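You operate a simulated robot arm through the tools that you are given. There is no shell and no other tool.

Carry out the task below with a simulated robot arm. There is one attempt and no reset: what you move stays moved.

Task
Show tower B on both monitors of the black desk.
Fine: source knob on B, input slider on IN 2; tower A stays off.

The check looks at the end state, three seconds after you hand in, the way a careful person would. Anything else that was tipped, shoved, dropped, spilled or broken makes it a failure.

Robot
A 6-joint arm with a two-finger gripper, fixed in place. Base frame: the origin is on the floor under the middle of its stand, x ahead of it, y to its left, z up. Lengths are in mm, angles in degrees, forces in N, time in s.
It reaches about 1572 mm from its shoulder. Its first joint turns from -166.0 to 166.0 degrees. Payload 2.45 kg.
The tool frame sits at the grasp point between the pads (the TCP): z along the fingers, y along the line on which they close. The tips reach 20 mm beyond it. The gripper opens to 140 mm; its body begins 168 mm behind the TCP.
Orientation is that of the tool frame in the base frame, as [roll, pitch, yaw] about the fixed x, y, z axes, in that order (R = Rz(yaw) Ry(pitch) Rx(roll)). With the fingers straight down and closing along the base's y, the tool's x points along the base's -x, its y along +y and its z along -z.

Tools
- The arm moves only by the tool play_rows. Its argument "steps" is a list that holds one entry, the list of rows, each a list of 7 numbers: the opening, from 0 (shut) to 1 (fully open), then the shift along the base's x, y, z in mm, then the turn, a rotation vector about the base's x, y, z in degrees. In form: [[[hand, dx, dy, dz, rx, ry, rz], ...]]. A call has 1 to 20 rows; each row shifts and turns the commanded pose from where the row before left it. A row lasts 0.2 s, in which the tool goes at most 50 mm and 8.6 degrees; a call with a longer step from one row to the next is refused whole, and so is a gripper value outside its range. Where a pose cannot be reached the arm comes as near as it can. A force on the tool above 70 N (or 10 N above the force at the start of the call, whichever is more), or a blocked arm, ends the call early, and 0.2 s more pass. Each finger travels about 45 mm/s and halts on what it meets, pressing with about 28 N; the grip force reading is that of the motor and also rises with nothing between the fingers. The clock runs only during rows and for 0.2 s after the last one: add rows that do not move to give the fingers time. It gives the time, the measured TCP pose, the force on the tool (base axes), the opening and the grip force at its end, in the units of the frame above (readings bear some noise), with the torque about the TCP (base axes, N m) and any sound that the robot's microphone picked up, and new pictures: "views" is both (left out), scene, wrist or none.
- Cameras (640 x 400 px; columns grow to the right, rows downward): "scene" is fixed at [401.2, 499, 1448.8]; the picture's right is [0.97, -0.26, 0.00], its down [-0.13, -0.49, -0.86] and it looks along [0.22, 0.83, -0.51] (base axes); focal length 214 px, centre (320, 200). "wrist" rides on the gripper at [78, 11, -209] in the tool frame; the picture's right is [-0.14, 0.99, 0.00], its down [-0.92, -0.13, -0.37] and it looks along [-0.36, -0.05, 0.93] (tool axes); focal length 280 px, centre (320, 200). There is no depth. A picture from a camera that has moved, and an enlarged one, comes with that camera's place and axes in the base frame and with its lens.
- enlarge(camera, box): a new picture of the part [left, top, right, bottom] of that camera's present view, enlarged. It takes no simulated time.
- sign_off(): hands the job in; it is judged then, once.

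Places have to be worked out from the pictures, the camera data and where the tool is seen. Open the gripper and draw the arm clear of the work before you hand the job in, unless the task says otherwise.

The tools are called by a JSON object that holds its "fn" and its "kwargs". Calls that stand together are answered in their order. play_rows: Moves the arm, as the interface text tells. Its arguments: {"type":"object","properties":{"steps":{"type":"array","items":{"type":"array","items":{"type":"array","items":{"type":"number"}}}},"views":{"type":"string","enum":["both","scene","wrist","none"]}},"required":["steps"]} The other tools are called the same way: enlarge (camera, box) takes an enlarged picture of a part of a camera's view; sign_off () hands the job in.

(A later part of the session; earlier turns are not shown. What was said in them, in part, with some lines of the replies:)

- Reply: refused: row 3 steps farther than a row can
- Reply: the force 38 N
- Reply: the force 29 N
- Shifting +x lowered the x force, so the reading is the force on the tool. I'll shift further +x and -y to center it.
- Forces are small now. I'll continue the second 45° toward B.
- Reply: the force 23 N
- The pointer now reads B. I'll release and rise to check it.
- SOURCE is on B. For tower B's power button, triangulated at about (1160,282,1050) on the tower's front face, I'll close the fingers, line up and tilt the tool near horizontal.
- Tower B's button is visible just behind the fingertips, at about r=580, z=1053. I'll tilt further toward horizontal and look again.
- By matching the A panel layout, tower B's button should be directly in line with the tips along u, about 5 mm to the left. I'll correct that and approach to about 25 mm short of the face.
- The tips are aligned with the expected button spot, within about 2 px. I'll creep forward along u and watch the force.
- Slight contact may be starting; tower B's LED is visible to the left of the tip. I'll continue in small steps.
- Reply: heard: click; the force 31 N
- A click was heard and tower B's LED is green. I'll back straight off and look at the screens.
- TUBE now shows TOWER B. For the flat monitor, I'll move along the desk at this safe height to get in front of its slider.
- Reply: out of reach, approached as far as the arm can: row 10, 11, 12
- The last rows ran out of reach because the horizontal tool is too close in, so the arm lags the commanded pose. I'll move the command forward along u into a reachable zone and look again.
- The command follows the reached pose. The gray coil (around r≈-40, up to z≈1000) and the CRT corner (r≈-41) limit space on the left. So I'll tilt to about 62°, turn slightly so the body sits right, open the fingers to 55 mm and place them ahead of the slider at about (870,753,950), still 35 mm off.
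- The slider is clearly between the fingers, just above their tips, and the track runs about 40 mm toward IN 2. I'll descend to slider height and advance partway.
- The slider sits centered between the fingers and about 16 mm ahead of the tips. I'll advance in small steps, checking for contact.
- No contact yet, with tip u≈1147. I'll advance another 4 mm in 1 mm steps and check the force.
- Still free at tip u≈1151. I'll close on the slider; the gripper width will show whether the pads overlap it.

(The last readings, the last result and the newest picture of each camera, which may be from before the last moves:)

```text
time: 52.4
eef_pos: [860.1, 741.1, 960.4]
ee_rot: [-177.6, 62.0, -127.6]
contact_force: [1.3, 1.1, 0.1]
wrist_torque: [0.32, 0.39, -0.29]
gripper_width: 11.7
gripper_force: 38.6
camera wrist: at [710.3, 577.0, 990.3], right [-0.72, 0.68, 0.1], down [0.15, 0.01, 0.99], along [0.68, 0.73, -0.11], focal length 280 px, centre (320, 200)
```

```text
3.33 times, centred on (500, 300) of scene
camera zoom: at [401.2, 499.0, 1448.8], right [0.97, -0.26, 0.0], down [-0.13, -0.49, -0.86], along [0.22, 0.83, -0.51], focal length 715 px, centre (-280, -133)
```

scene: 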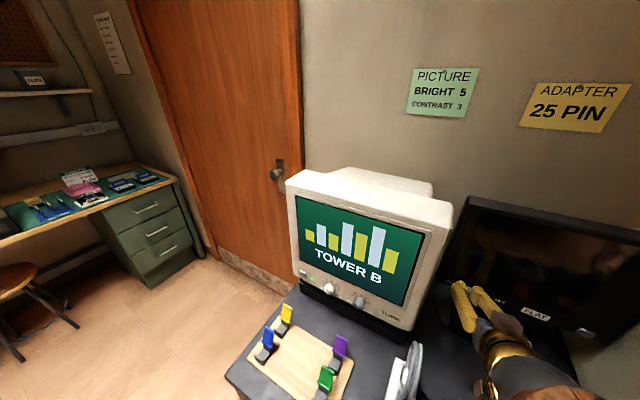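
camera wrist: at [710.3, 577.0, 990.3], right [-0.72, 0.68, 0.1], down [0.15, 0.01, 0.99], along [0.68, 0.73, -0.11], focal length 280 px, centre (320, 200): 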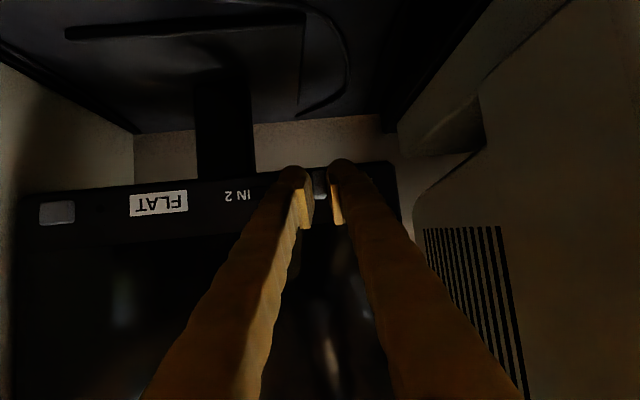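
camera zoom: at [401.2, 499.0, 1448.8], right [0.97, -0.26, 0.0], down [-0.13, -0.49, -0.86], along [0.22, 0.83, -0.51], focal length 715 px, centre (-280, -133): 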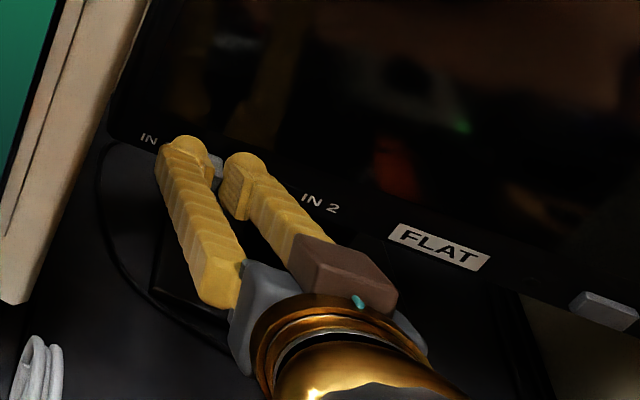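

The grip closed at 11.7 mm, so the slider is held. I'll slide it along the bezel toward IN 2, 30 mm first.

{"fn": "play_rows", "kwargs": {"steps": [[[0.0, 3.6, -3.47, 0, 0, 0, 0], [0.0, 3.6, -3.47, 0, 0, 0, 0], [0.0, 3.6, -3.47, 0, 0, 0, 0], [0.0, 3.6, -3.47, 0, 0, 0, 0], [0.0, 3.6, -3.47, 0, 0, 0, 0], [0.0, 3.6, -3.47, 0, 0, 0, 0]]], "views": "both"}}

{"fn": "enlarge", "kwargs": {"camera": "wrist", "box": [220, 110, 420, 260]}}

{"fn": "enlarge", "kwargs": {"camera": "scene", "box": [420, 240, 580, 360]}}

```text
time: 53.8
eef_pos: [881.2, 720.4, 961.0]
ee_rot: [-177.6, 62.1, -127.6]
contact_force: [-20.2, -19.8, 10.2]
wrist_torque: [0.25, 0.46, -0.29]
gripper_width: 11.7
gripper_force: 38.8
camera wrist: at [731.7, 555.6, 990.0], right [-0.72, 0.68, 0.1], down [0.15, 0.01, 0.99], along [0.67, 0.73, -0.11], focal length 280 px, centre (320, 200)
```

scene: 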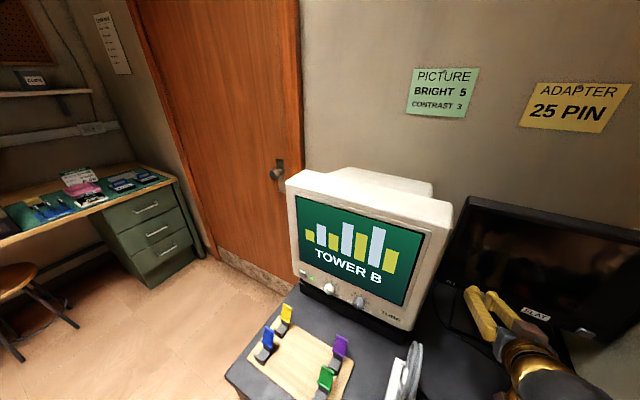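
wrist: 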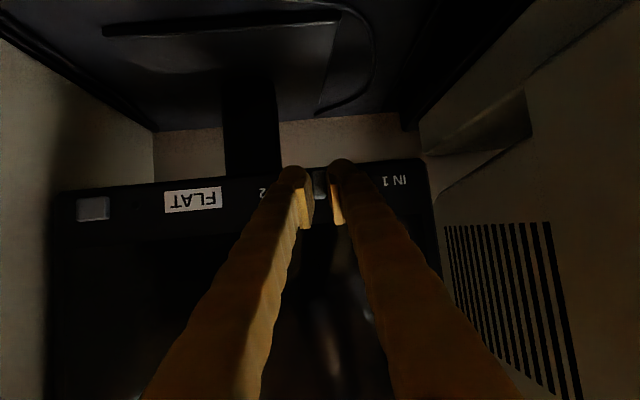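

```text
2.67 times, centred on (320, 185) of wrist
camera zoom: at [731.7, 555.6, 990.0], right [-0.72, 0.68, 0.1], down [0.15, 0.01, 0.99], along [0.67, 0.73, -0.11], focal length 748 px, centre (320, 240)
```

zoom: 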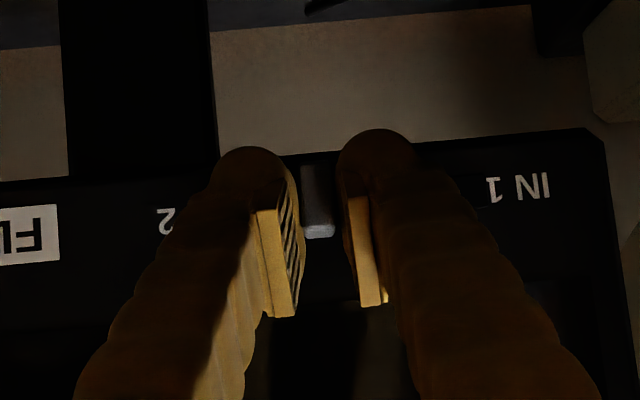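

```text
3.33 times, centred on (500, 300) of scene
camera zoom: at [401.2, 499.0, 1448.8], right [0.97, -0.26, 0.0], down [-0.13, -0.49, -0.86], along [0.22, 0.83, -0.51], focal length 715 px, centre (-280, -133)
```

zoom: 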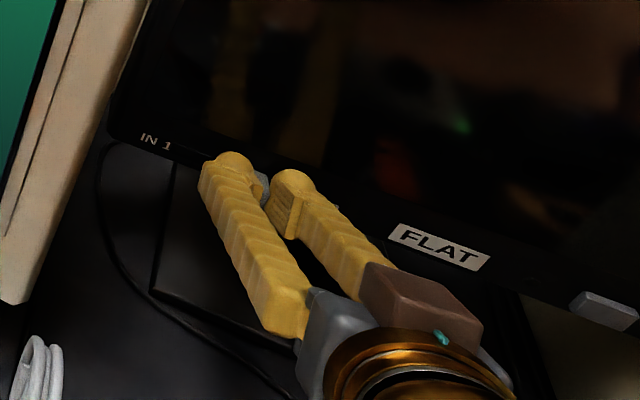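

The slider moves freely, but about 28 N is pushing back along u because my path angles slightly into the face. I'll back off 1.5 mm and continue along r to the IN 2 stop.

{"fn": "play_rows", "kwargs": {"steps": [[[0.0, -1.2, -1.1, 0, 0, 0, 0], [0.0, 1.7, -1.83, 0, 0, 0, 0], [0.0, 1.7, -1.83, 0, 0, 0, 0], [0.0, 1.37, -1.46, 0, 0, 0, 0], [0.0, 0, 0, 0, 0, 0, 0]]], "views": "both"}}

{"fn": "enlarge", "kwargs": {"camera": "wrist", "box": [220, 110, 420, 260]}}

```text
time: 55.0
eef_pos: [883.4, 713.7, 960.8]
ee_rot: [-177.6, 62.2, -127.5]
contact_force: [14.4, 20.9, 9.6]
wrist_torque: [0.49, 0.13, -0.27]
gripper_width: 11.7
gripper_force: 38.2
camera wrist: at [735.5, 550.2, 989.9], right [-0.72, 0.68, 0.1], down [0.15, 0.01, 0.99], along [0.68, 0.73, -0.11], focal length 280 px, centre (320, 200)
```

scene: 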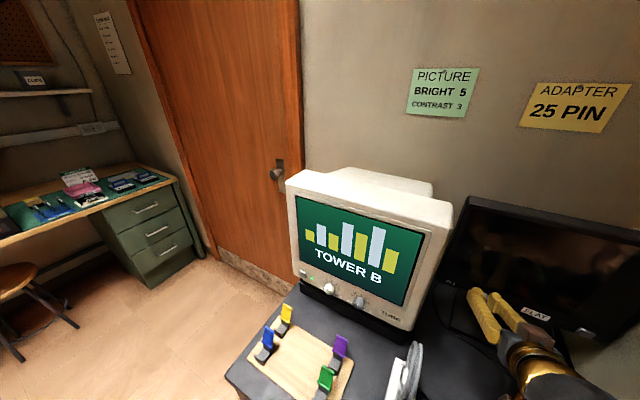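
wrist: 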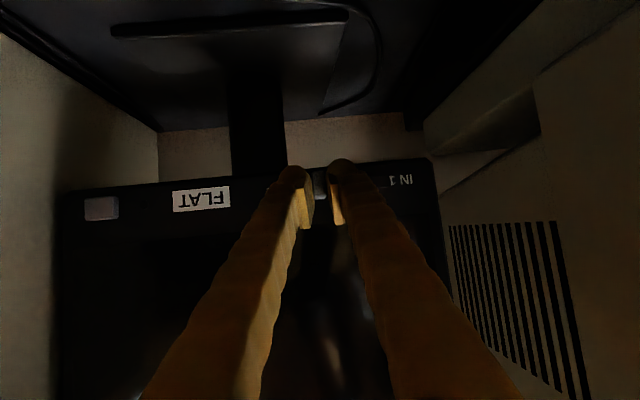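

```text
2.67 times, centred on (320, 185) of wrist
camera zoom: at [735.5, 550.2, 989.9], right [-0.72, 0.68, 0.1], down [0.15, 0.01, 0.99], along [0.68, 0.73, -0.11], focal length 748 px, centre (320, 240)
```

zoom: 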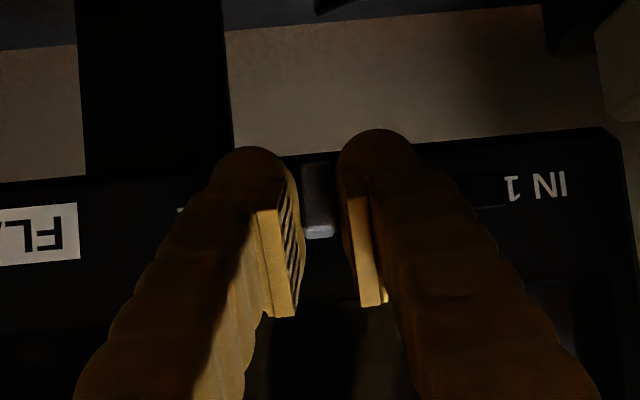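

No stop felt yet, with about 36 mm travelled. I'll relieve the normal force and push a few millimetres more to find the end.

{"fn": "play_rows", "kwargs": {"steps": [[[0.0, 0.7, 0.7, 0, 0, 0, 0], [0.0, 1.02, -1.1, 0, 0, 0, 0], [0.0, 1.02, -1.1, 0, 0, 0, 0], [0.0, 0, 0, 0, 0, 0, 0]]], "views": "none"}}

```text
time: 56.0
eef_pos: [885.5, 713.1, 961.5]
ee_rot: [-177.5, 62.0, -127.4]
contact_force: [-57.4, 28.5, 17.8]
wrist_torque: [0.55, 0.59, 0.37]
gripper_width: 11.7
gripper_force: 38.7
```

The tangential force jumped to about 60 N, so the slider is at its IN 2 end stop. I'll back off 2.5 mm, open and retreat straight back.

{"fn": "play_rows", "kwargs": {"steps": [[[0.0, -1.8, 1.9, 0, 0, 0, 0], [0.3, 0, 0, 0, 0, 0, 0], [0.3, 0, 0, 0, 0, 0, 0], [0.3, 0, 0, 0, 0, 0, 0], [0.3, -7.3, -6.8, 0, 0, 0, 0], [0.3, -14.6, -13.6, 0, 0, 0, 0], [0.3, -14.6, -13.6, 10, 0, 0, 0], [0.3, 0, 0, 0, 0, 0, 0]]], "views": "both"}}

{"fn": "enlarge", "kwargs": {"camera": "wrist", "box": [60, 110, 440, 260]}}

{"fn": "enlarge", "kwargs": {"camera": "scene", "box": [420, 240, 620, 360]}}

```text
time: 57.8
eef_pos: [848.4, 679.7, 971.1]
ee_rot: [-177.6, 62.0, -127.6]
contact_force: [0.5, -0.1, 0.7]
wrist_torque: [0.01, -0.01, 0.0]
gripper_width: 42.2
gripper_force: 0.0
camera wrist: at [699.9, 516.0, 1000.4], right [-0.72, 0.68, 0.1], down [0.15, 0.01, 0.99], along [0.68, 0.73, -0.11], focal length 280 px, centre (320, 200)
```

scene: 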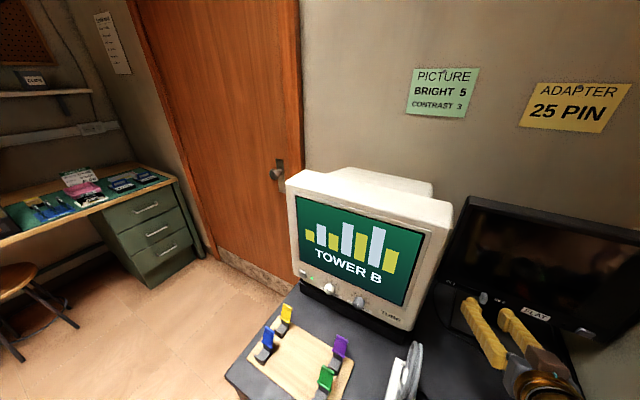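
wrist: 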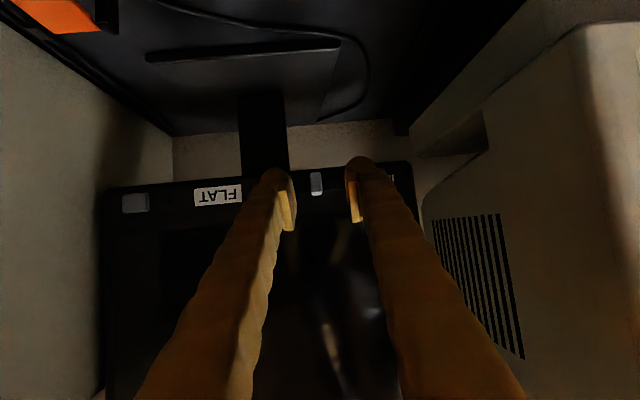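

```text
1.68 times, centred on (250, 185) of wrist
camera zoom: at [699.9, 516.0, 1000.4], right [-0.72, 0.68, 0.1], down [0.15, 0.01, 0.99], along [0.68, 0.73, -0.11], focal length 472 px, centre (438, 225)
```

zoom: 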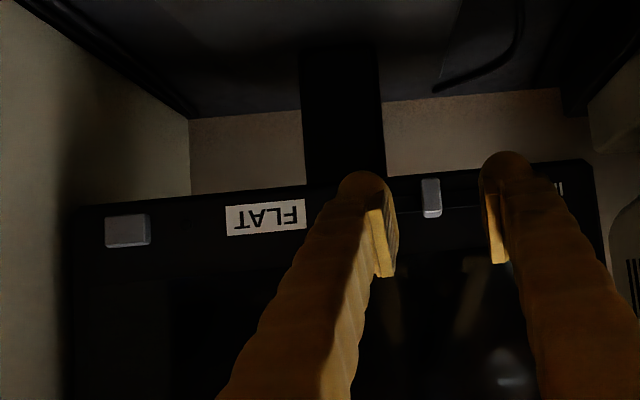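

```text
3.20 times, centred on (520, 300) of scene
camera zoom: at [401.2, 499.0, 1448.8], right [0.97, -0.26, 0.0], down [-0.13, -0.49, -0.86], along [0.22, 0.83, -0.51], focal length 686 px, centre (-320, -120)
```

zoom: 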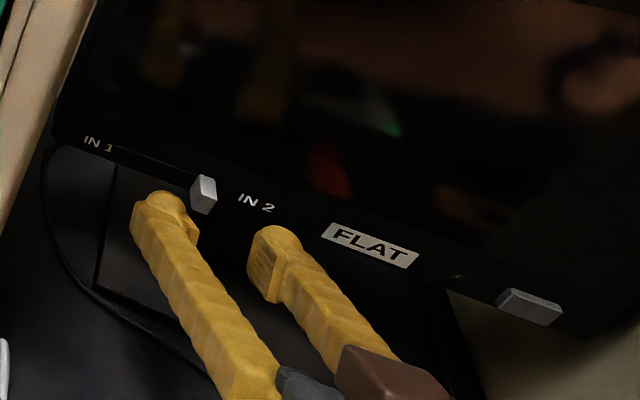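

The slider is at IN 2; the flat's LED is dark, so its power button (about (1042,598,951)) needs a press. I'll close the fingers, turn the tool to point forward and slightly right so the body stays clear of tower A, and move in front of it.

{"fn": "play_rows", "kwargs": {"steps": [[[0.0, -10, -9, 0, 0, 0, -6.85], [0.0, -10, -9, 0, 0, 0, -6.85], [0.0, 0, 0, 0, 3.82, -5.26, 0], [0.0, 0, 0, 0, 3.82, -5.26, 0], [0.0, 25.9, -27.7, -3, 0, 0, 0], [0.0, 25.9, -27.7, -3, 0, 0, 0], [0.0, 25.9, -27.7, -3, 0, 0, 0], [0.0, 25.9, -27.7, -3, 0, 0, 0], [0.0, 25.9, -27.7, -3, 0, 0, 0], [0.0, 0, 0, 0, 0, 0, 0]]], "views": "both"}}

{"fn": "enlarge", "kwargs": {"camera": "wrist", "box": [220, 90, 420, 260]}}

{"fn": "enlarge", "kwargs": {"camera": "scene", "box": [460, 260, 640, 400]}}

```text
time: 59.8
eef_pos: [983.0, 513.7, 959.7]
ee_rot: [-170.3, 74.6, -126.1]
contact_force: [-6.3, 7.2, 1.7]
wrist_torque: [-0.08, 0.02, -0.37]
gripper_width: 0.1
gripper_force: 28.1
out of reach, approached as far as the arm can: row 1, 2, 3, 4
stopped in row 9: the force on the tool passed its limit at 114 N (the readings are from after the stop); the commanded pose is now the measured one
camera wrist: at [817.8, 364.4, 939.3], right [-0.67, 0.73, 0.09], down [-0.02, -0.14, 0.99], along [0.74, 0.66, 0.11], focal length 280 px, centre (320, 200)
```

scene: 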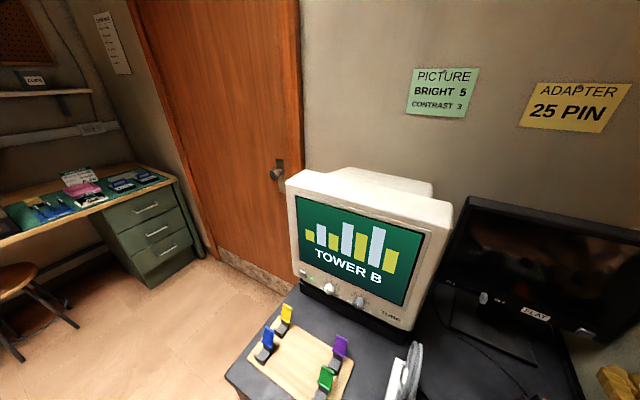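
wrist: 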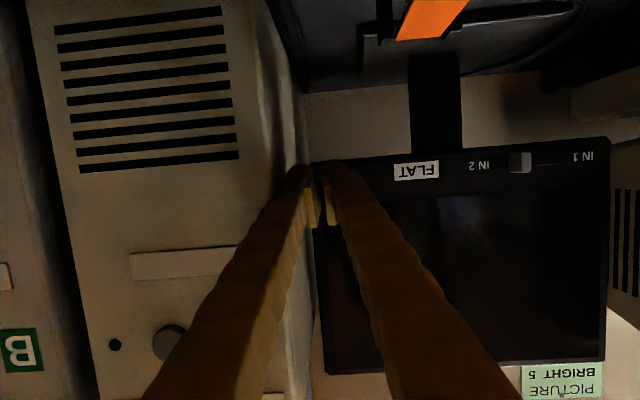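

```text
2.35 times, centred on (320, 175) of wrist
camera zoom: at [817.8, 364.4, 939.3], right [-0.67, 0.73, 0.09], down [-0.02, -0.14, 0.99], along [0.74, 0.66, 0.11], focal length 660 px, centre (320, 259)
```

zoom: 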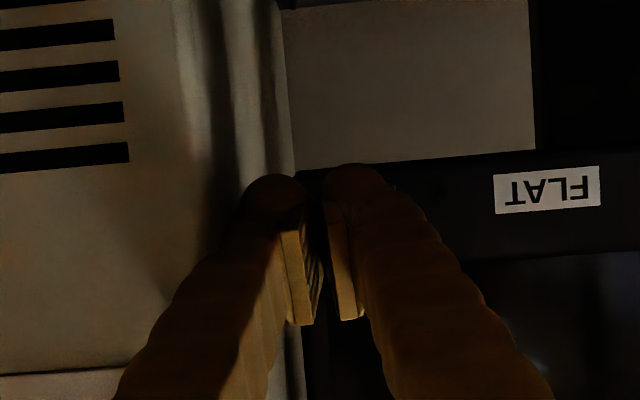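

```text
2.86 times, centred on (550, 330) of scene
camera zoom: at [401.2, 499.0, 1448.8], right [0.97, -0.26, 0.0], down [-0.13, -0.49, -0.86], along [0.22, 0.83, -0.51], focal length 613 px, centre (-337, -171)
```

zoom: 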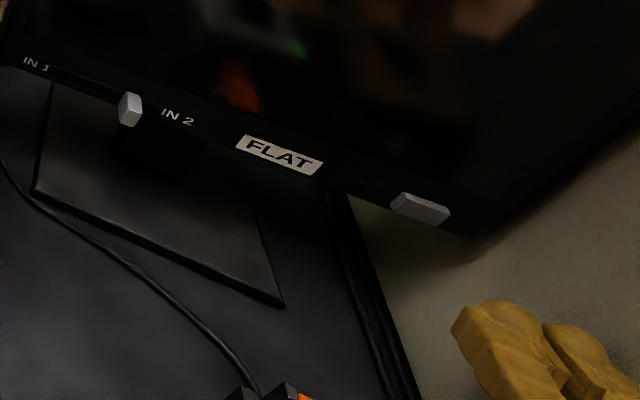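

The tool ran out of reach during the turn and ended farther right than planned, so the finger touched tower A's side. I'll back off to the left right away and check whether the tower moved.

{"fn": "play_rows", "kwargs": {"steps": [[[0.0, -6.8, 7.3, 0, 0, 0, 0], [0.0, -13.6, 14.6, 0, 0, 0, 0], [0.0, -13.6, 14.6, 0, 0, 0, 0], [0.0, 0, 0, 0, 0, 0, 0]]], "views": "both"}}

{"fn": "enlarge", "kwargs": {"camera": "wrist", "box": [60, 0, 420, 260]}}

```text
time: 60.8
eef_pos: [949.9, 548.8, 959.0]
ee_rot: [-170.4, 74.5, -126.3]
contact_force: [1.0, -0.1, -0.2]
wrist_torque: [-0.01, 0.01, -0.02]
gripper_width: 0.1
gripper_force: 28.0
camera wrist: at [784.8, 399.8, 939.2], right [-0.67, 0.74, 0.09], down [-0.02, -0.14, 0.99], along [0.74, 0.66, 0.11], focal length 280 px, centre (320, 200)
```

scene: 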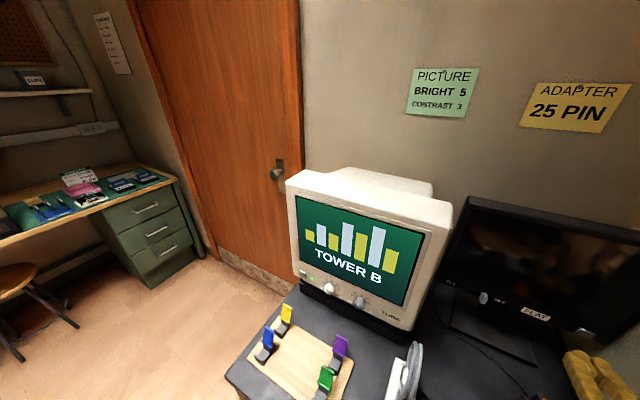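
wrist: 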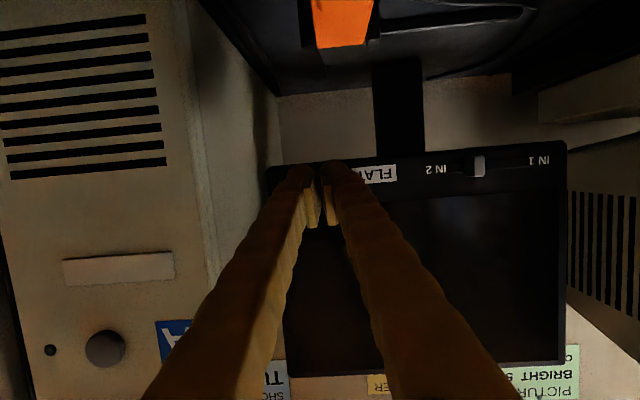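

```text
1.54 times, centred on (240, 130) of wrist
camera zoom: at [784.8, 399.8, 939.2], right [-0.67, 0.74, 0.09], down [-0.02, -0.14, 0.99], along [0.74, 0.66, 0.11], focal length 431 px, centre (443, 308)
```

zoom: 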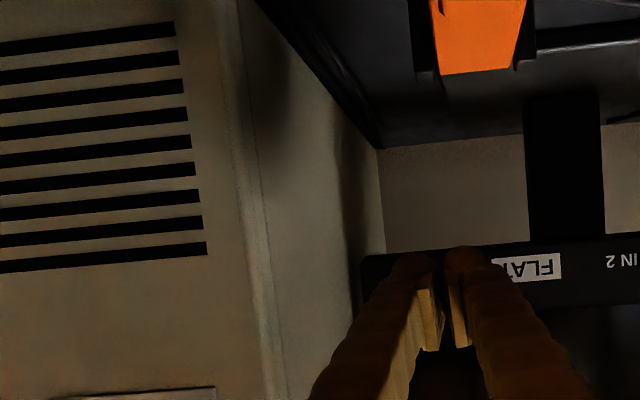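

The screens look unaffected; I'll check tower A properly later. The flat's power button should be right behind the left fingertip. I'll shift about 10 mm right, so that finger alone meets it with clearance to tower A, and advance.

{"fn": "play_rows", "kwargs": {"steps": [[[0.0, 7.0, -7.5, -3, 0, 0, 0], [0.0, 9.1, 8.5, 0, 0, 0, 0], [0.0, 9.1, 8.5, 0, 0, 0, 0], [0.0, 9.1, 8.5, 0, 0, 0, 0], [0.0, 0, 0, 0, 0, 0, 0]]], "views": "both"}}

{"fn": "enlarge", "kwargs": {"camera": "wrist", "box": [220, 90, 420, 260]}}

{"fn": "enlarge", "kwargs": {"camera": "scene", "box": [500, 280, 640, 400]}}

```text
time: 62.0
eef_pos: [984.2, 567.1, 954.9]
ee_rot: [-170.4, 74.5, -126.3]
contact_force: [-1.2, -0.5, -0.3]
wrist_torque: [0.01, 0.04, 0.0]
gripper_width: 0.0
gripper_force: 27.8
camera wrist: at [819.0, 418.7, 935.4], right [-0.67, 0.74, 0.09], down [-0.02, -0.14, 0.99], along [0.74, 0.66, 0.11], focal length 280 px, centre (320, 200)
```

scene: 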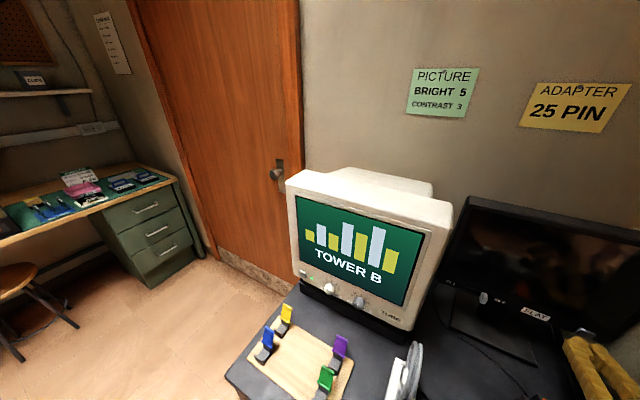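
wrist: 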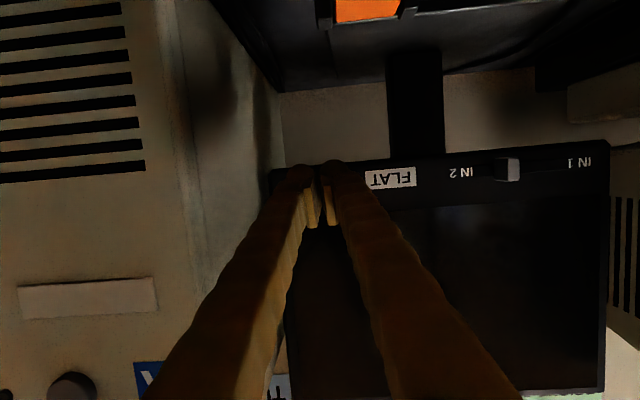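

```text
2.35 times, centred on (320, 175) of wrist
camera zoom: at [819.0, 418.7, 935.4], right [-0.67, 0.74, 0.09], down [-0.02, -0.14, 0.99], along [0.74, 0.66, 0.11], focal length 660 px, centre (320, 259)
```

zoom: 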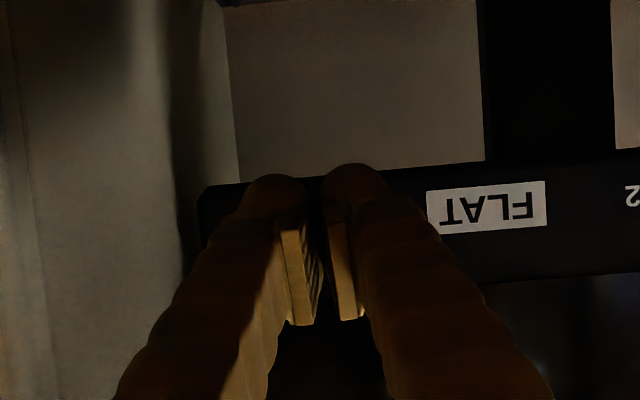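

```text
3.33 times, centred on (570, 340) of scene
camera zoom: at [401.2, 499.0, 1448.8], right [0.97, -0.26, 0.0], down [-0.13, -0.49, -0.86], along [0.22, 0.83, -0.51], focal length 715 px, centre (-513, -267)
```

zoom: 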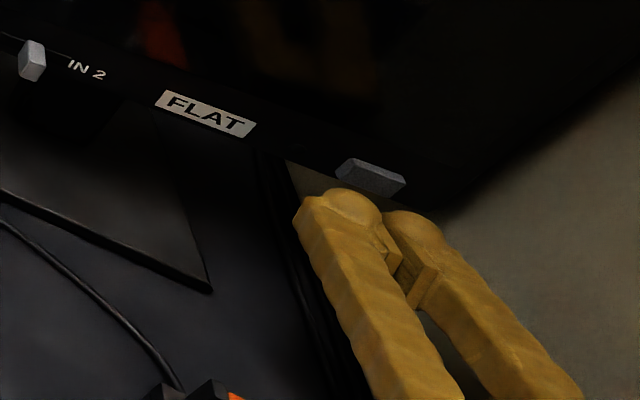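

The scene view confirms the right-hand finger lines up with the button. I'll creep forward along u while monitoring the force.

{"fn": "play_rows", "kwargs": {"steps": [[[0.0, 2.9, 2.7, 0.5, 0, 0, 0], [0.0, 2.9, 2.7, 0.5, 0, 0, 0], [0.0, 2.9, 2.7, 0.5, 0, 0, 0], [0.0, 2.9, 2.7, 0.5, 0, 0, 0], [0.0, 0, 0, 0, 0, 0, 0]]], "views": "scene"}}

{"fn": "enlarge", "kwargs": {"camera": "scene", "box": [500, 280, 640, 400]}}

```text
time: 63.2
eef_pos: [994.8, 577.5, 957.6]
ee_rot: [-170.3, 74.5, -126.2]
contact_force: [0.4, -0.7, 0.2]
wrist_torque: [0.0, 0.01, 0.01]
gripper_width: 0.0
gripper_force: 28.1
```

scene: 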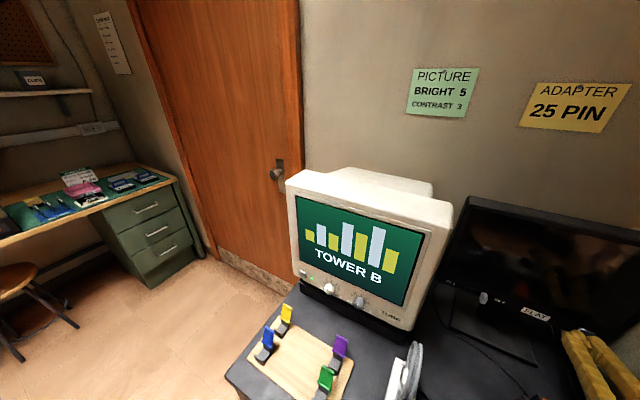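

```text
3.33 times, centred on (570, 340) of scene
camera zoom: at [401.2, 499.0, 1448.8], right [0.97, -0.26, 0.0], down [-0.13, -0.49, -0.86], along [0.22, 0.83, -0.51], focal length 715 px, centre (-513, -267)
```

zoom: 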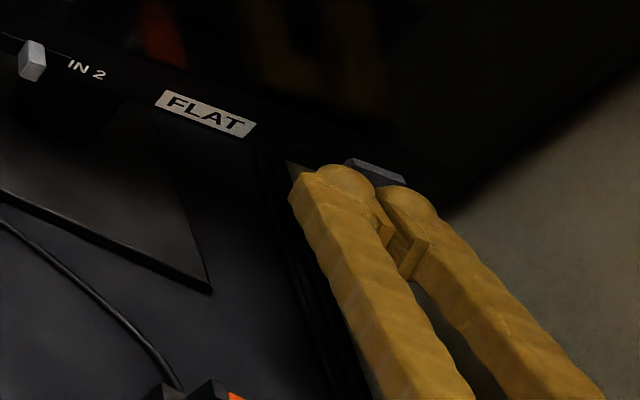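

{"fn": "play_rows", "kwargs": {"steps": [[[0.0, 1.46, 1.36, 0, 0, 0, 0], [0.0, 1.46, 1.36, 0, 0, 0, 0], [0.0, 1.46, 1.36, 0, 0, 0, 0], [0.0, 0, 0, 0, 0, 0, 0]]], "views": "none"}}

```text
time: 64.2
eef_pos: [1000.9, 582.8, 958.0]
ee_rot: [-170.3, 74.4, -126.2]
contact_force: [0.6, -1.0, -0.6]
wrist_torque: [-0.01, 0.04, 0.01]
gripper_width: 0.0
gripper_force: 28.0
```

No contact yet; I'll take another few 1.5 mm steps.

{"fn": "play_rows", "kwargs": {"steps": [[[0.0, 1.1, 1.02, 0, 0, 0, 0], [0.0, 1.1, 1.02, 0, 0, 0, 0], [0.0, 1.1, 1.02, 0, 0, 0, 0], [0.0, 0, 0, 0, 0, 0, 0]]], "views": "scene"}}

{"fn": "enlarge", "kwargs": {"camera": "scene", "box": [500, 280, 640, 400]}}

```text
time: 65.2
eef_pos: [1003.5, 586.3, 957.9]
ee_rot: [-170.4, 74.4, -126.2]
contact_force: [0.0, 0.2, -0.4]
wrist_torque: [0.01, 0.0, 0.0]
gripper_width: 0.1
gripper_force: 28.1
```

scene: 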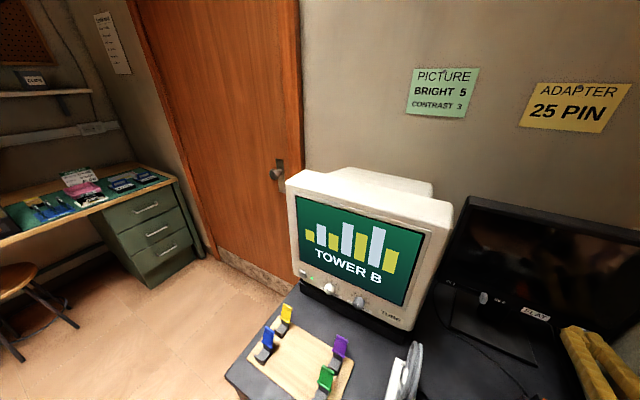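

```text
3.33 times, centred on (570, 340) of scene
camera zoom: at [401.2, 499.0, 1448.8], right [0.97, -0.26, 0.0], down [-0.13, -0.49, -0.86], along [0.22, 0.83, -0.51], focal length 715 px, centre (-513, -267)
```

zoom: 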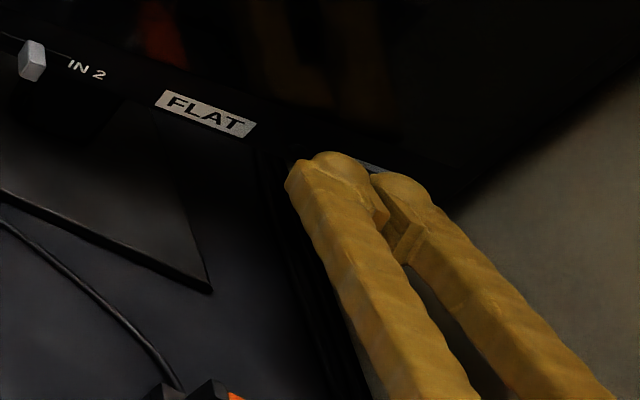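

{"fn": "play_rows", "kwargs": {"steps": [[[0.0, 1.1, 1.02, 0, 0, 0, 0], [0.0, 1.1, 1.02, 0, 0, 0, 0], [0.0, 1.1, 1.02, 0, 0, 0, 0], [0.0, 0, 0, 0, 0, 0, 0]]], "views": "none"}}

```text
time: 66.2
eef_pos: [1006.2, 587.3, 957.5]
ee_rot: [-170.4, 74.3, -126.3]
contact_force: [-0.3, -0.9, -1.0]
wrist_torque: [0.01, 0.02, 0.03]
gripper_width: 0.0
gripper_force: 27.7
```

{"fn": "play_rows", "kwargs": {"steps": [[[0.0, 1.1, 1.02, 0, 0, 0, 0], [0.0, 1.1, 1.02, 0, 0, 0, 0], [0.0, 1.1, 1.02, 0, 0, 0, 0], [0.0, 0, 0, 0, 0, 0, 0]]], "views": "both"}}

{"fn": "enlarge", "kwargs": {"camera": "scene", "box": [500, 280, 640, 400]}}

{"fn": "enlarge", "kwargs": {"camera": "wrist", "box": [220, 90, 420, 260]}}

```text
time: 67.2
eef_pos: [1010.2, 591.6, 958.0]
ee_rot: [-170.3, 74.5, -126.3]
contact_force: [0.7, -0.1, 0.6]
wrist_torque: [-0.04, 0.03, 0.04]
gripper_width: 0.0
gripper_force: 28.2
camera wrist: at [844.9, 441.8, 937.9], right [-0.67, 0.74, 0.09], down [-0.02, -0.14, 0.99], along [0.74, 0.66, 0.11], focal length 280 px, centre (320, 200)
```

scene: 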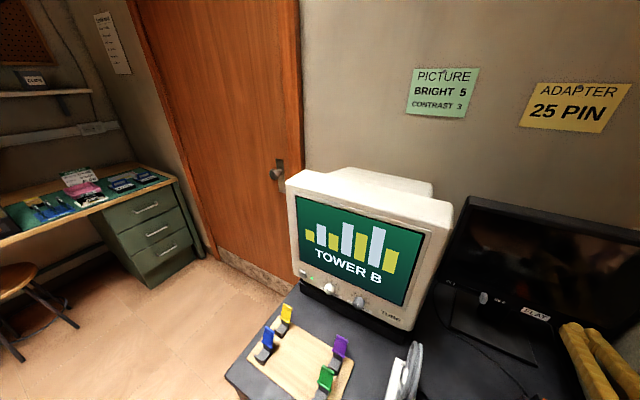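
wrist: 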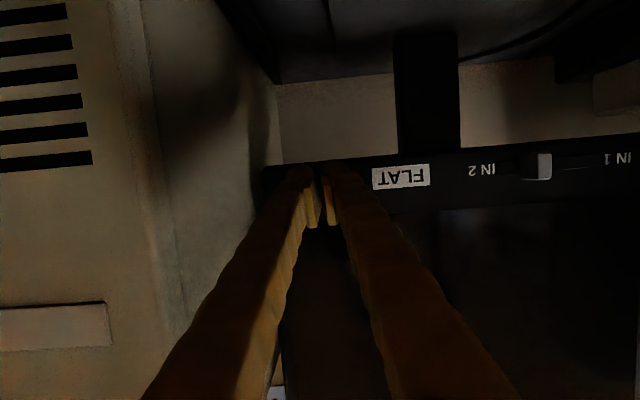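

```text
3.33 times, centred on (570, 340) of scene
camera zoom: at [401.2, 499.0, 1448.8], right [0.97, -0.26, 0.0], down [-0.13, -0.49, -0.86], along [0.22, 0.83, -0.51], focal length 715 px, centre (-513, -267)
```

zoom: 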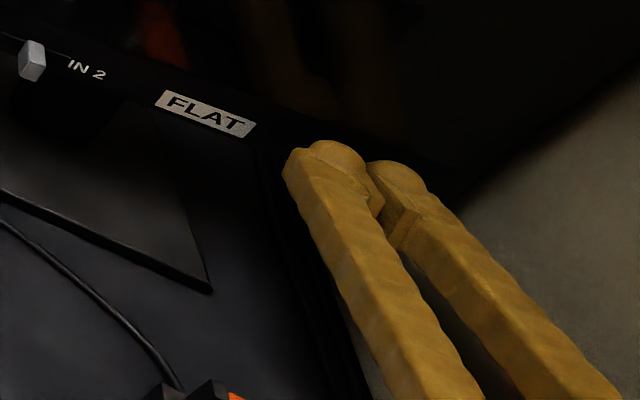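

```text
2.35 times, centred on (320, 175) of wrist
camera zoom: at [844.9, 441.8, 937.9], right [-0.67, 0.74, 0.09], down [-0.02, -0.14, 0.99], along [0.74, 0.66, 0.11], focal length 660 px, centre (320, 259)
```

zoom: 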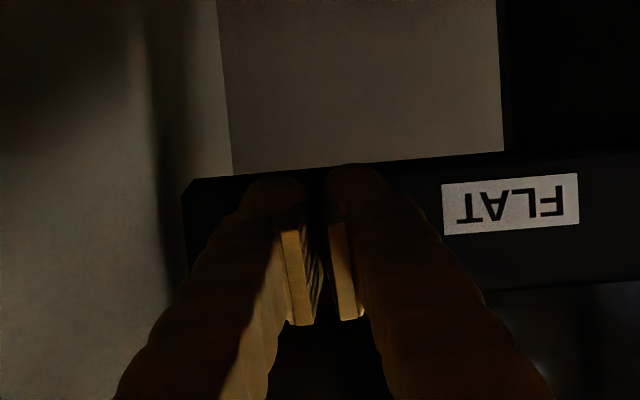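

Still free at tip u≈1161; my estimate of the button face was u≈1165–1170. Continuing slowly.

{"fn": "play_rows", "kwargs": {"steps": [[[0.0, 1.1, 1.02, 0, 0, 0, 0], [0.0, 1.1, 1.02, 0, 0, 0, 0], [0.0, 1.1, 1.02, 0, 0, 0, 0], [0.0, 0, 0, 0, 0, 0, 0]]], "views": "none"}}

```text
time: 68.2
eef_pos: [1011.7, 593.2, 957.7]
ee_rot: [-170.4, 74.4, -126.3]
contact_force: [-0.4, -1.0, 0.2]
wrist_torque: [-0.01, -0.01, -0.04]
gripper_width: 0.2
gripper_force: 27.6
heard: click
```

A click was heard. I'll look at the flat's screen.

{"fn": "play_rows", "kwargs": {"steps": [[[0.0, 0, 0, 0, 0, 0, 0]]], "views": "scene"}}

{"fn": "enlarge", "kwargs": {"camera": "scene", "box": [430, 180, 640, 360]}}

```text
time: 68.6
eef_pos: [1012.3, 593.0, 957.6]
ee_rot: [-170.3, 74.4, -126.2]
contact_force: [-1.0, -1.2, -0.5]
wrist_torque: [-0.03, 0.03, -0.02]
gripper_width: 0.0
gripper_force: 27.6
```

scene: 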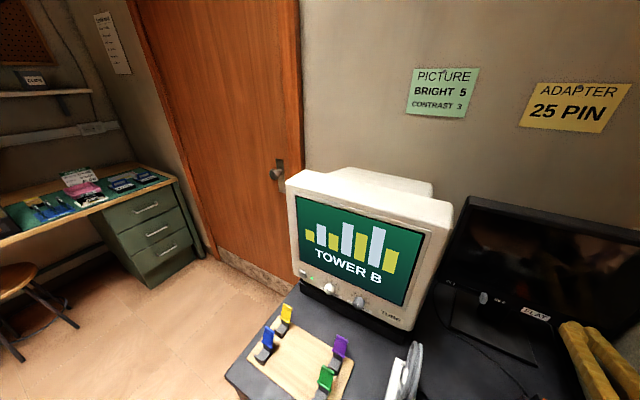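

```text
2.22 times, centred on (535, 270) of scene
camera zoom: at [401.2, 499.0, 1448.8], right [0.97, -0.26, 0.0], down [-0.13, -0.49, -0.86], along [0.22, 0.83, -0.51], focal length 477 px, centre (-158, 44)
```

zoom: 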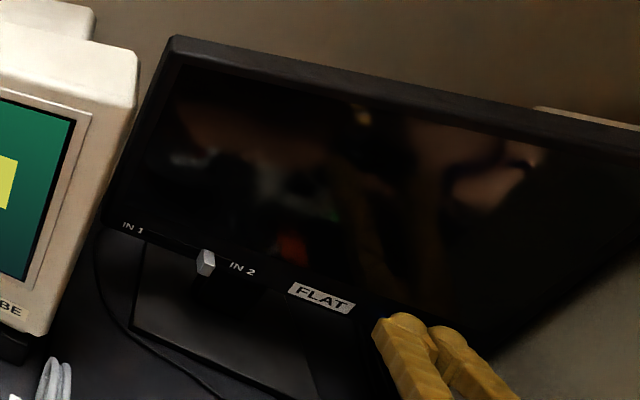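

The screen is still dark. I'll back off 50 mm and look at the button's LED and the screen.

{"fn": "play_rows", "kwargs": {"steps": [[[0.0, -7.3, -6.8, 0, 0, 0, 0], [0.0, -14.6, -13.6, 0, 0, 0, 0], [0.0, -14.6, -13.6, 0, 0, 0, 0], [0.0, 0, 0, 0, 0, 0, 0], [0.0, 0, 0, 0, 0, 0, 0]]], "views": "both"}}

{"fn": "enlarge", "kwargs": {"camera": "scene", "box": [430, 180, 640, 360]}}

{"fn": "enlarge", "kwargs": {"camera": "scene", "box": [520, 290, 620, 360]}}

```text
time: 69.8
eef_pos: [975.2, 559.2, 957.8]
ee_rot: [-170.4, 74.4, -126.2]
contact_force: [-0.8, -0.2, 0.4]
wrist_torque: [0.03, 0.0, 0.04]
gripper_width: 0.1
gripper_force: 28.0
camera wrist: at [811.3, 410.4, 939.2], right [-0.67, 0.74, 0.09], down [-0.02, -0.14, 0.99], along [0.74, 0.66, 0.11], focal length 280 px, centre (320, 200)
```

scene: 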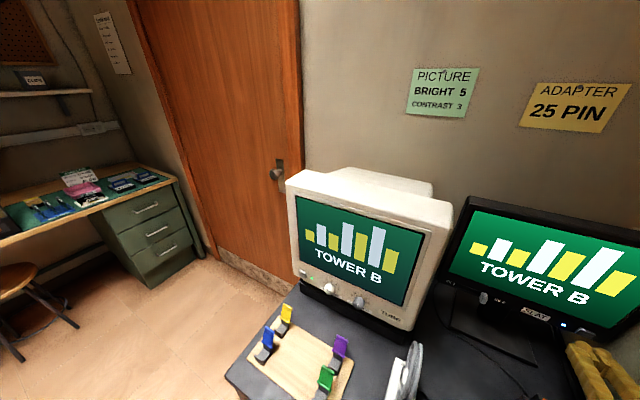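
wrist: 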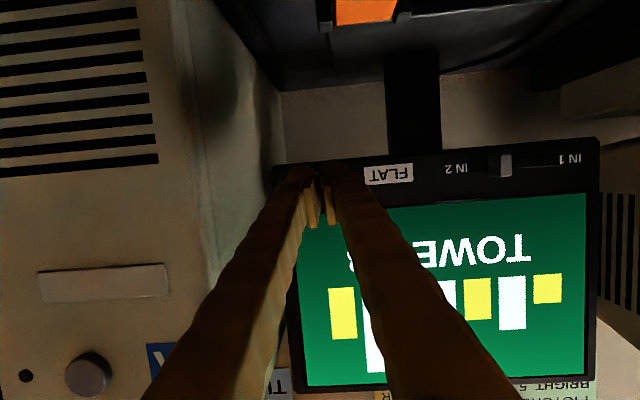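

```text
2.22 times, centred on (535, 270) of scene
camera zoom: at [401.2, 499.0, 1448.8], right [0.97, -0.26, 0.0], down [-0.13, -0.49, -0.86], along [0.22, 0.83, -0.51], focal length 477 px, centre (-158, 44)
```

zoom: 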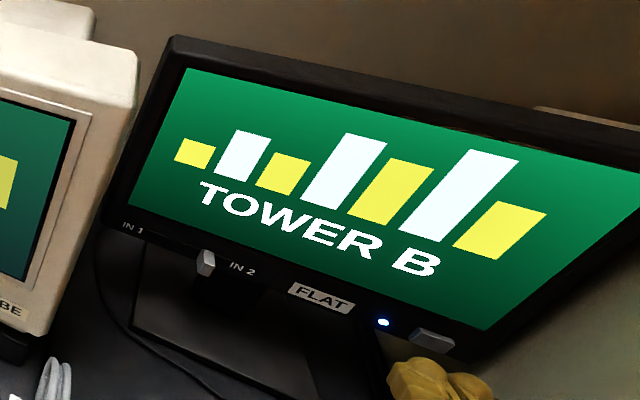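

```text
5.71 times, centred on (570, 325) of scene
camera zoom: at [401.2, 499.0, 1448.8], right [0.97, -0.26, 0.0], down [-0.13, -0.49, -0.86], along [0.22, 0.83, -0.51], focal length 1226 px, centre (-1109, -514)
```

zoom: 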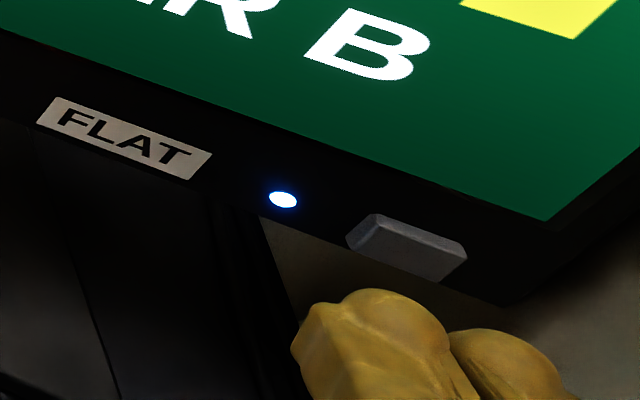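

Both monitors now show TOWER B, and the flat's LED is lit. I'll withdraw carefully, backward and up, then check tower A.

{"fn": "play_rows", "kwargs": {"steps": [[[0.0, -27.4, -25.6, 0, 0, 0, 0], [0.0, -27.4, -25.6, 10, 0, 0, 0], [0.0, -27.4, -25.6, 20, 0, 0, 0], [0.0, -20, -18.6, 30, 0, 0, 0], [0.0, 0, 0, 40, 0, 0, 0], [0.0, 0, 0, 0, -5.73, 6.0, 0], [0.0, 0, 0, 0, -5.73, 6.0, 0], [0.0, 0, 0, 0, -5.73, 6.0, 0], [0.0, 0, 0, 0, -5.73, 6.0, 0], [0.0, 0, 0, 0, 0, 0, 0]]], "views": "both"}}

```text
time: 72.0
eef_pos: [873.7, 469.0, 1061.8]
ee_rot: [-179.8, 42.2, -135.1]
contact_force: [-0.2, -2.2, -1.7]
wrist_torque: [0.38, -0.14, 0.21]
gripper_width: 0.0
gripper_force: 28.1
camera wrist: at [726.3, 336.4, 1164.9], right [-0.62, 0.78, 0.09], down [0.4, 0.22, 0.89], along [0.67, 0.59, -0.44], focal length 280 px, centre (320, 200)
```

scene: 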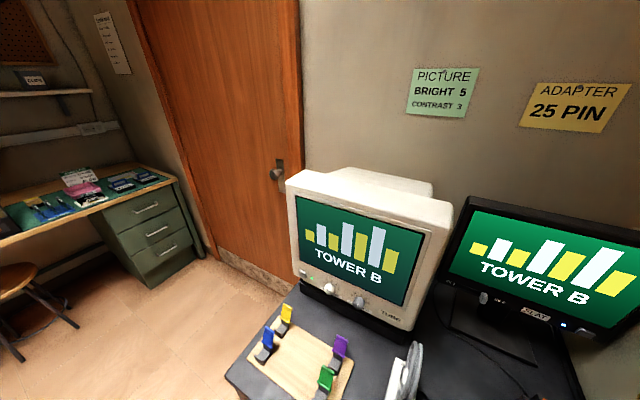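
wrist: 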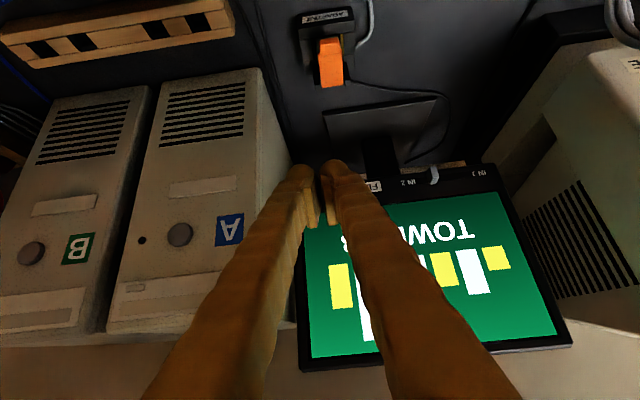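

The force and torque readings are slightly nonzero here, so I'll rise first. Then I'll go to the earlier viewpoint in front of the towers to compare tower A's position with before.

{"fn": "play_rows", "kwargs": {"steps": [[[0.0, 0, 0, 20, 0, 0, 0], [0.0, 0, 0, 20, 0, 0, 0], [0.0, 0, 0, 0, 0, 0, -2], [0.0, 21.1, -36.9, 0, 0, 0, 0], [0.0, 21.1, -36.9, 0, 0, 0, 0], [0.0, 21.1, -36.9, 0, 0, 0, 0], [0.0, 21.1, -36.9, 0, 0, 0, 0], [0.0, 21.1, -36.9, 0, 0, 0, 0], [0.0, 21.1, -36.9, 0, 0, 0, 0], [0.0, 21.1, -36.9, 0, 0, 0, 0], [0.0, 21.1, -36.9, 0, 0, 0, 0], [0.0, 0, 0, -23, -0.5, 0.5, 0], [0.0, 0, 0, -23, 0, 0, 0], [0.0, 0, 0, 0, 0, 0, 0], [0.0, 0, 0, 0, 0, 0, 0]]], "views": "both"}}

```text
time: 75.2
eef_pos: [1042.3, 170.8, 1052.6]
ee_rot: [-177.6, 40.7, -134.7]
contact_force: [0.8, 1.3, -1.0]
wrist_torque: [0.0, 0.0, 0.03]
gripper_width: 0.0
gripper_force: 28.3
camera wrist: at [892.3, 44.6, 1159.6], right [-0.61, 0.79, 0.06], down [0.4, 0.24, 0.88], along [0.68, 0.56, -0.46], focal length 280 px, centre (320, 200)
```

scene: 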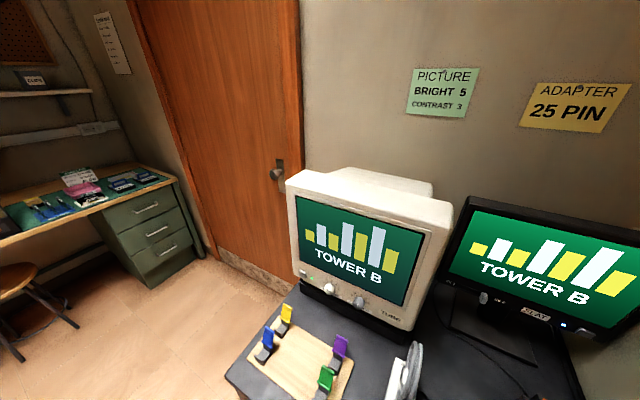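
wrist: 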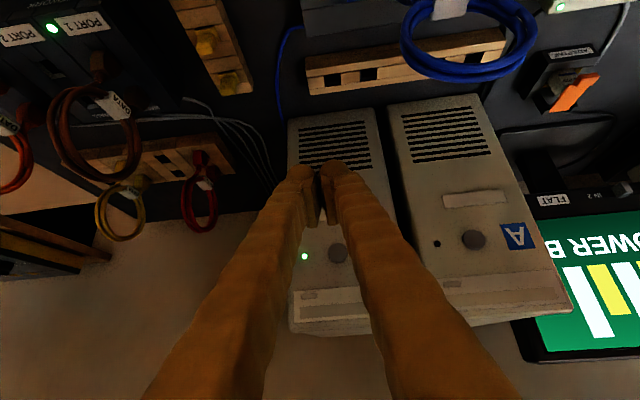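

Tower A's position matches the earlier view; the A–B button spacing is unchanged at about 137 px, and its LED is dark. I'll zoom in to confirm before withdrawing.

{"fn": "enlarge", "kwargs": {"camera": "wrist", "box": [270, 80, 600, 340]}}

{"fn": "enlarge", "kwargs": {"camera": "scene", "box": [280, 160, 640, 360]}}

{"fn": "enlarge", "kwargs": {"camera": "wrist", "box": [380, 0, 640, 220]}}

```text
1.54 times, centred on (435, 210) of wrist
camera zoom: at [892.3, 44.6, 1159.6], right [-0.61, 0.79, 0.06], down [0.4, 0.24, 0.88], along [0.68, 0.56, -0.46], focal length 431 px, centre (143, 185)
```

zoom: 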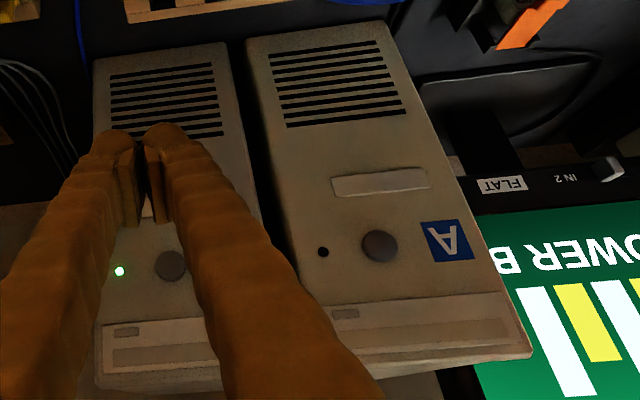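

```text
1.78 times, centred on (460, 260) of scene
camera zoom: at [401.2, 499.0, 1448.8], right [0.97, -0.26, 0.0], down [-0.13, -0.49, -0.86], along [0.22, 0.83, -0.51], focal length 381 px, centre (71, 93)
```

zoom: 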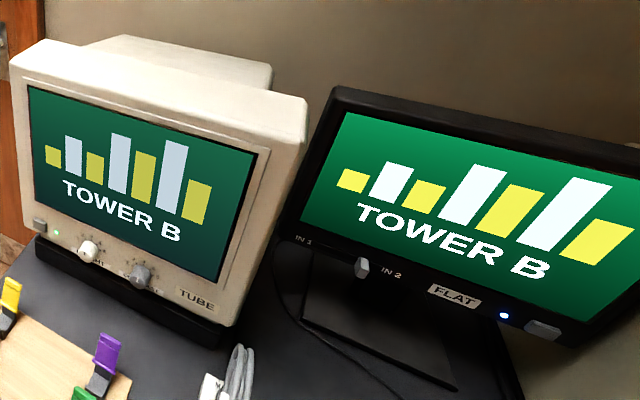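

```text
1.82 times, centred on (510, 110) of wrist
camera zoom: at [892.3, 44.6, 1159.6], right [-0.61, 0.79, 0.06], down [0.4, 0.24, 0.88], along [0.68, 0.56, -0.46], focal length 510 px, centre (-26, 364)
```

zoom: 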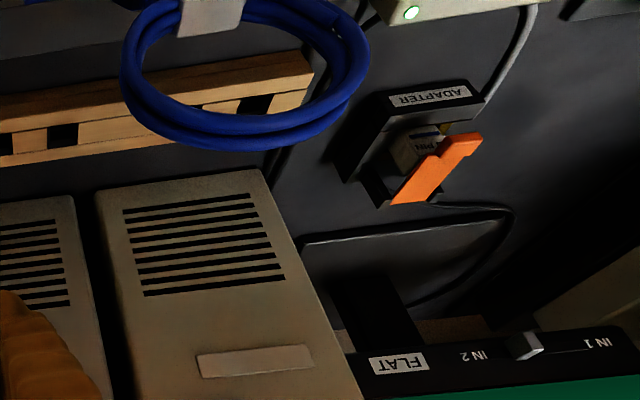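

Everything checks out: A's LED is off, B's is lit, the SOURCE B indicator is green, and the towers sit square. I'll raise the arm, straighten it, open the gripper and return near the start pose.

{"fn": "play_rows", "kwargs": {"steps": [[[0.0, -15, -14, 25, 0, 0, 0], [0.0, -15, -14, 35, 0, 0, 0], [0.0, -15, -14, 35, 0, 0, 0], [0.3, -15, -14, 35, -5.79, 5.73, 0], [0.5, -15, -14, 20, -5.79, 5.73, 0], [0.7, -15, -14, 0, -5.79, 5.73, 0], [1.0, -15, -14, 0, -5.79, 5.73, 0], [1.0, -15, -14, 0, -5.79, 5.73, 0], [1.0, -35, 22, 0, 0, 0, 0], [1.0, -35, 22, 0, 0, 0, 0], [1.0, -35, 22, 0, 0, 0, 0], [1.0, -35, 22, 0, 0, 0, 0], [1.0, -35, 22, 0, 0, 0, 0], [1.0, -35, 22, 0, 0, 0, 0], [1.0, -35, 22, 0, 0, 0, 0], [1.0, 0, 0, 0, 0, 0, 0]]], "views": "both"}}

```text
time: 78.6
eef_pos: [679.1, 212.5, 1204.0]
ee_rot: [-177.7, 0.0, -134.7]
contact_force: [0.6, -0.3, 0.7]
wrist_torque: [0.0, 0.05, 0.0]
gripper_width: 139.8
gripper_force: 0.0
camera wrist: at [610.8, 170.1, 1413.3], right [-0.61, 0.79, -0.04], down [0.73, 0.57, 0.37], along [0.32, 0.2, -0.93], focal length 280 px, centre (320, 200)
```

scene: 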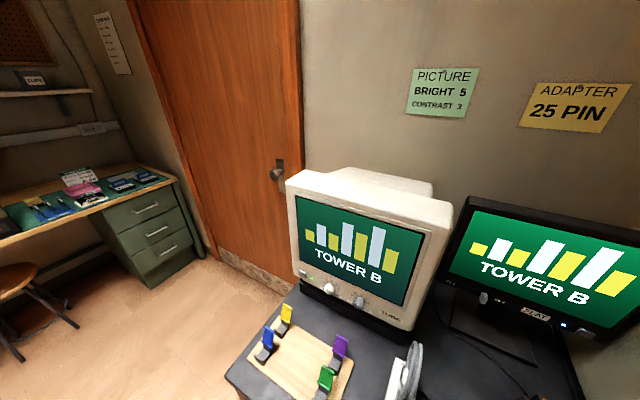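
wrist: 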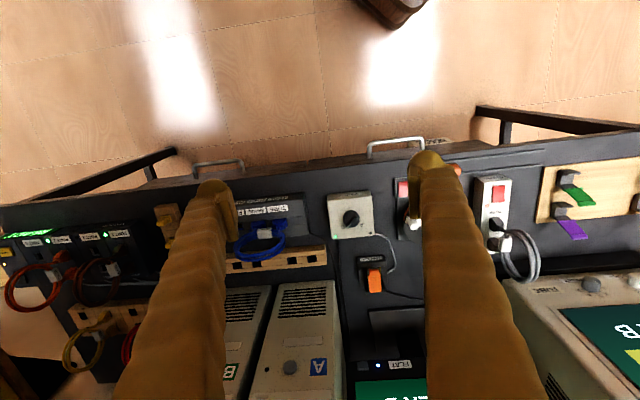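

The arm is clear with the gripper open. One last enlarged look at the knob and the tower area before handing in.

{"fn": "enlarge", "kwargs": {"camera": "wrist", "box": [220, 170, 440, 400]}}

{"fn": "enlarge", "kwargs": {"camera": "wrist", "box": [440, 130, 640, 320]}}

```text
1.74 times, centred on (330, 285) of wrist
camera zoom: at [610.8, 170.1, 1413.3], right [-0.61, 0.79, -0.04], down [0.73, 0.57, 0.37], along [0.32, 0.2, -0.93], focal length 488 px, centre (303, 52)
```

zoom: 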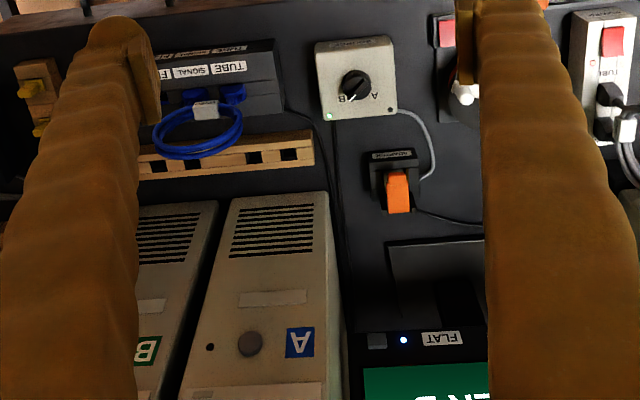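

```text
2.11 times, centred on (540, 225) of wrist
camera zoom: at [610.8, 170.1, 1413.3], right [-0.61, 0.79, -0.04], down [0.73, 0.57, 0.37], along [0.32, 0.2, -0.93], focal length 590 px, centre (-143, 147)
```

zoom: 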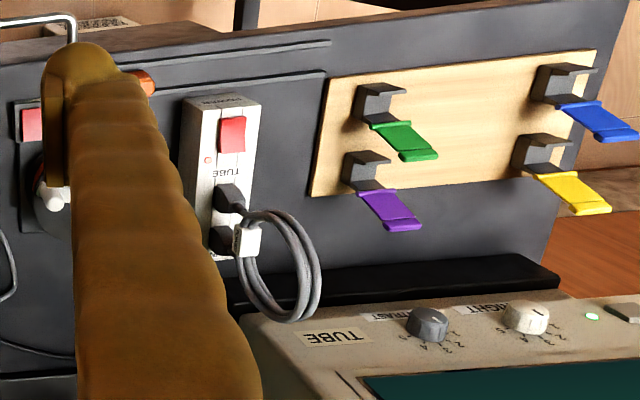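

The knob is on B with its indicator lit, the slider is on IN 2, tower A is dark, and both screens show TOWER B. Nothing looks displaced and the arm is clear, so I'm handing in.

{"fn": "sign_off", "kwargs": {}}

```text
The job is handed in.
```

Both monitors on the black desk now show TOWER B. The source knob is on B, the input slider is at IN 2, tower B is on and tower A is still off.

- **Tower A bump:** while I was lining up for the flat monitor's power button, the gripper knocked the side of tower A, with the force peaking at 114 N. Compared with an earlier picture, tower A shows no visible shift or tilt, and its LED stayed dark.
- **Flat monitor:** it was off at the start, so I pressed its power button.
- **Left alone:** the 25-pin adapter was already in its dock and matches the wall note. The wall note also calls for BRIGHT 5, but I left it at 3 because your task didn't mention it. CONTRAST already matches at 3.

The arm is clear of the desk with the gripper open.
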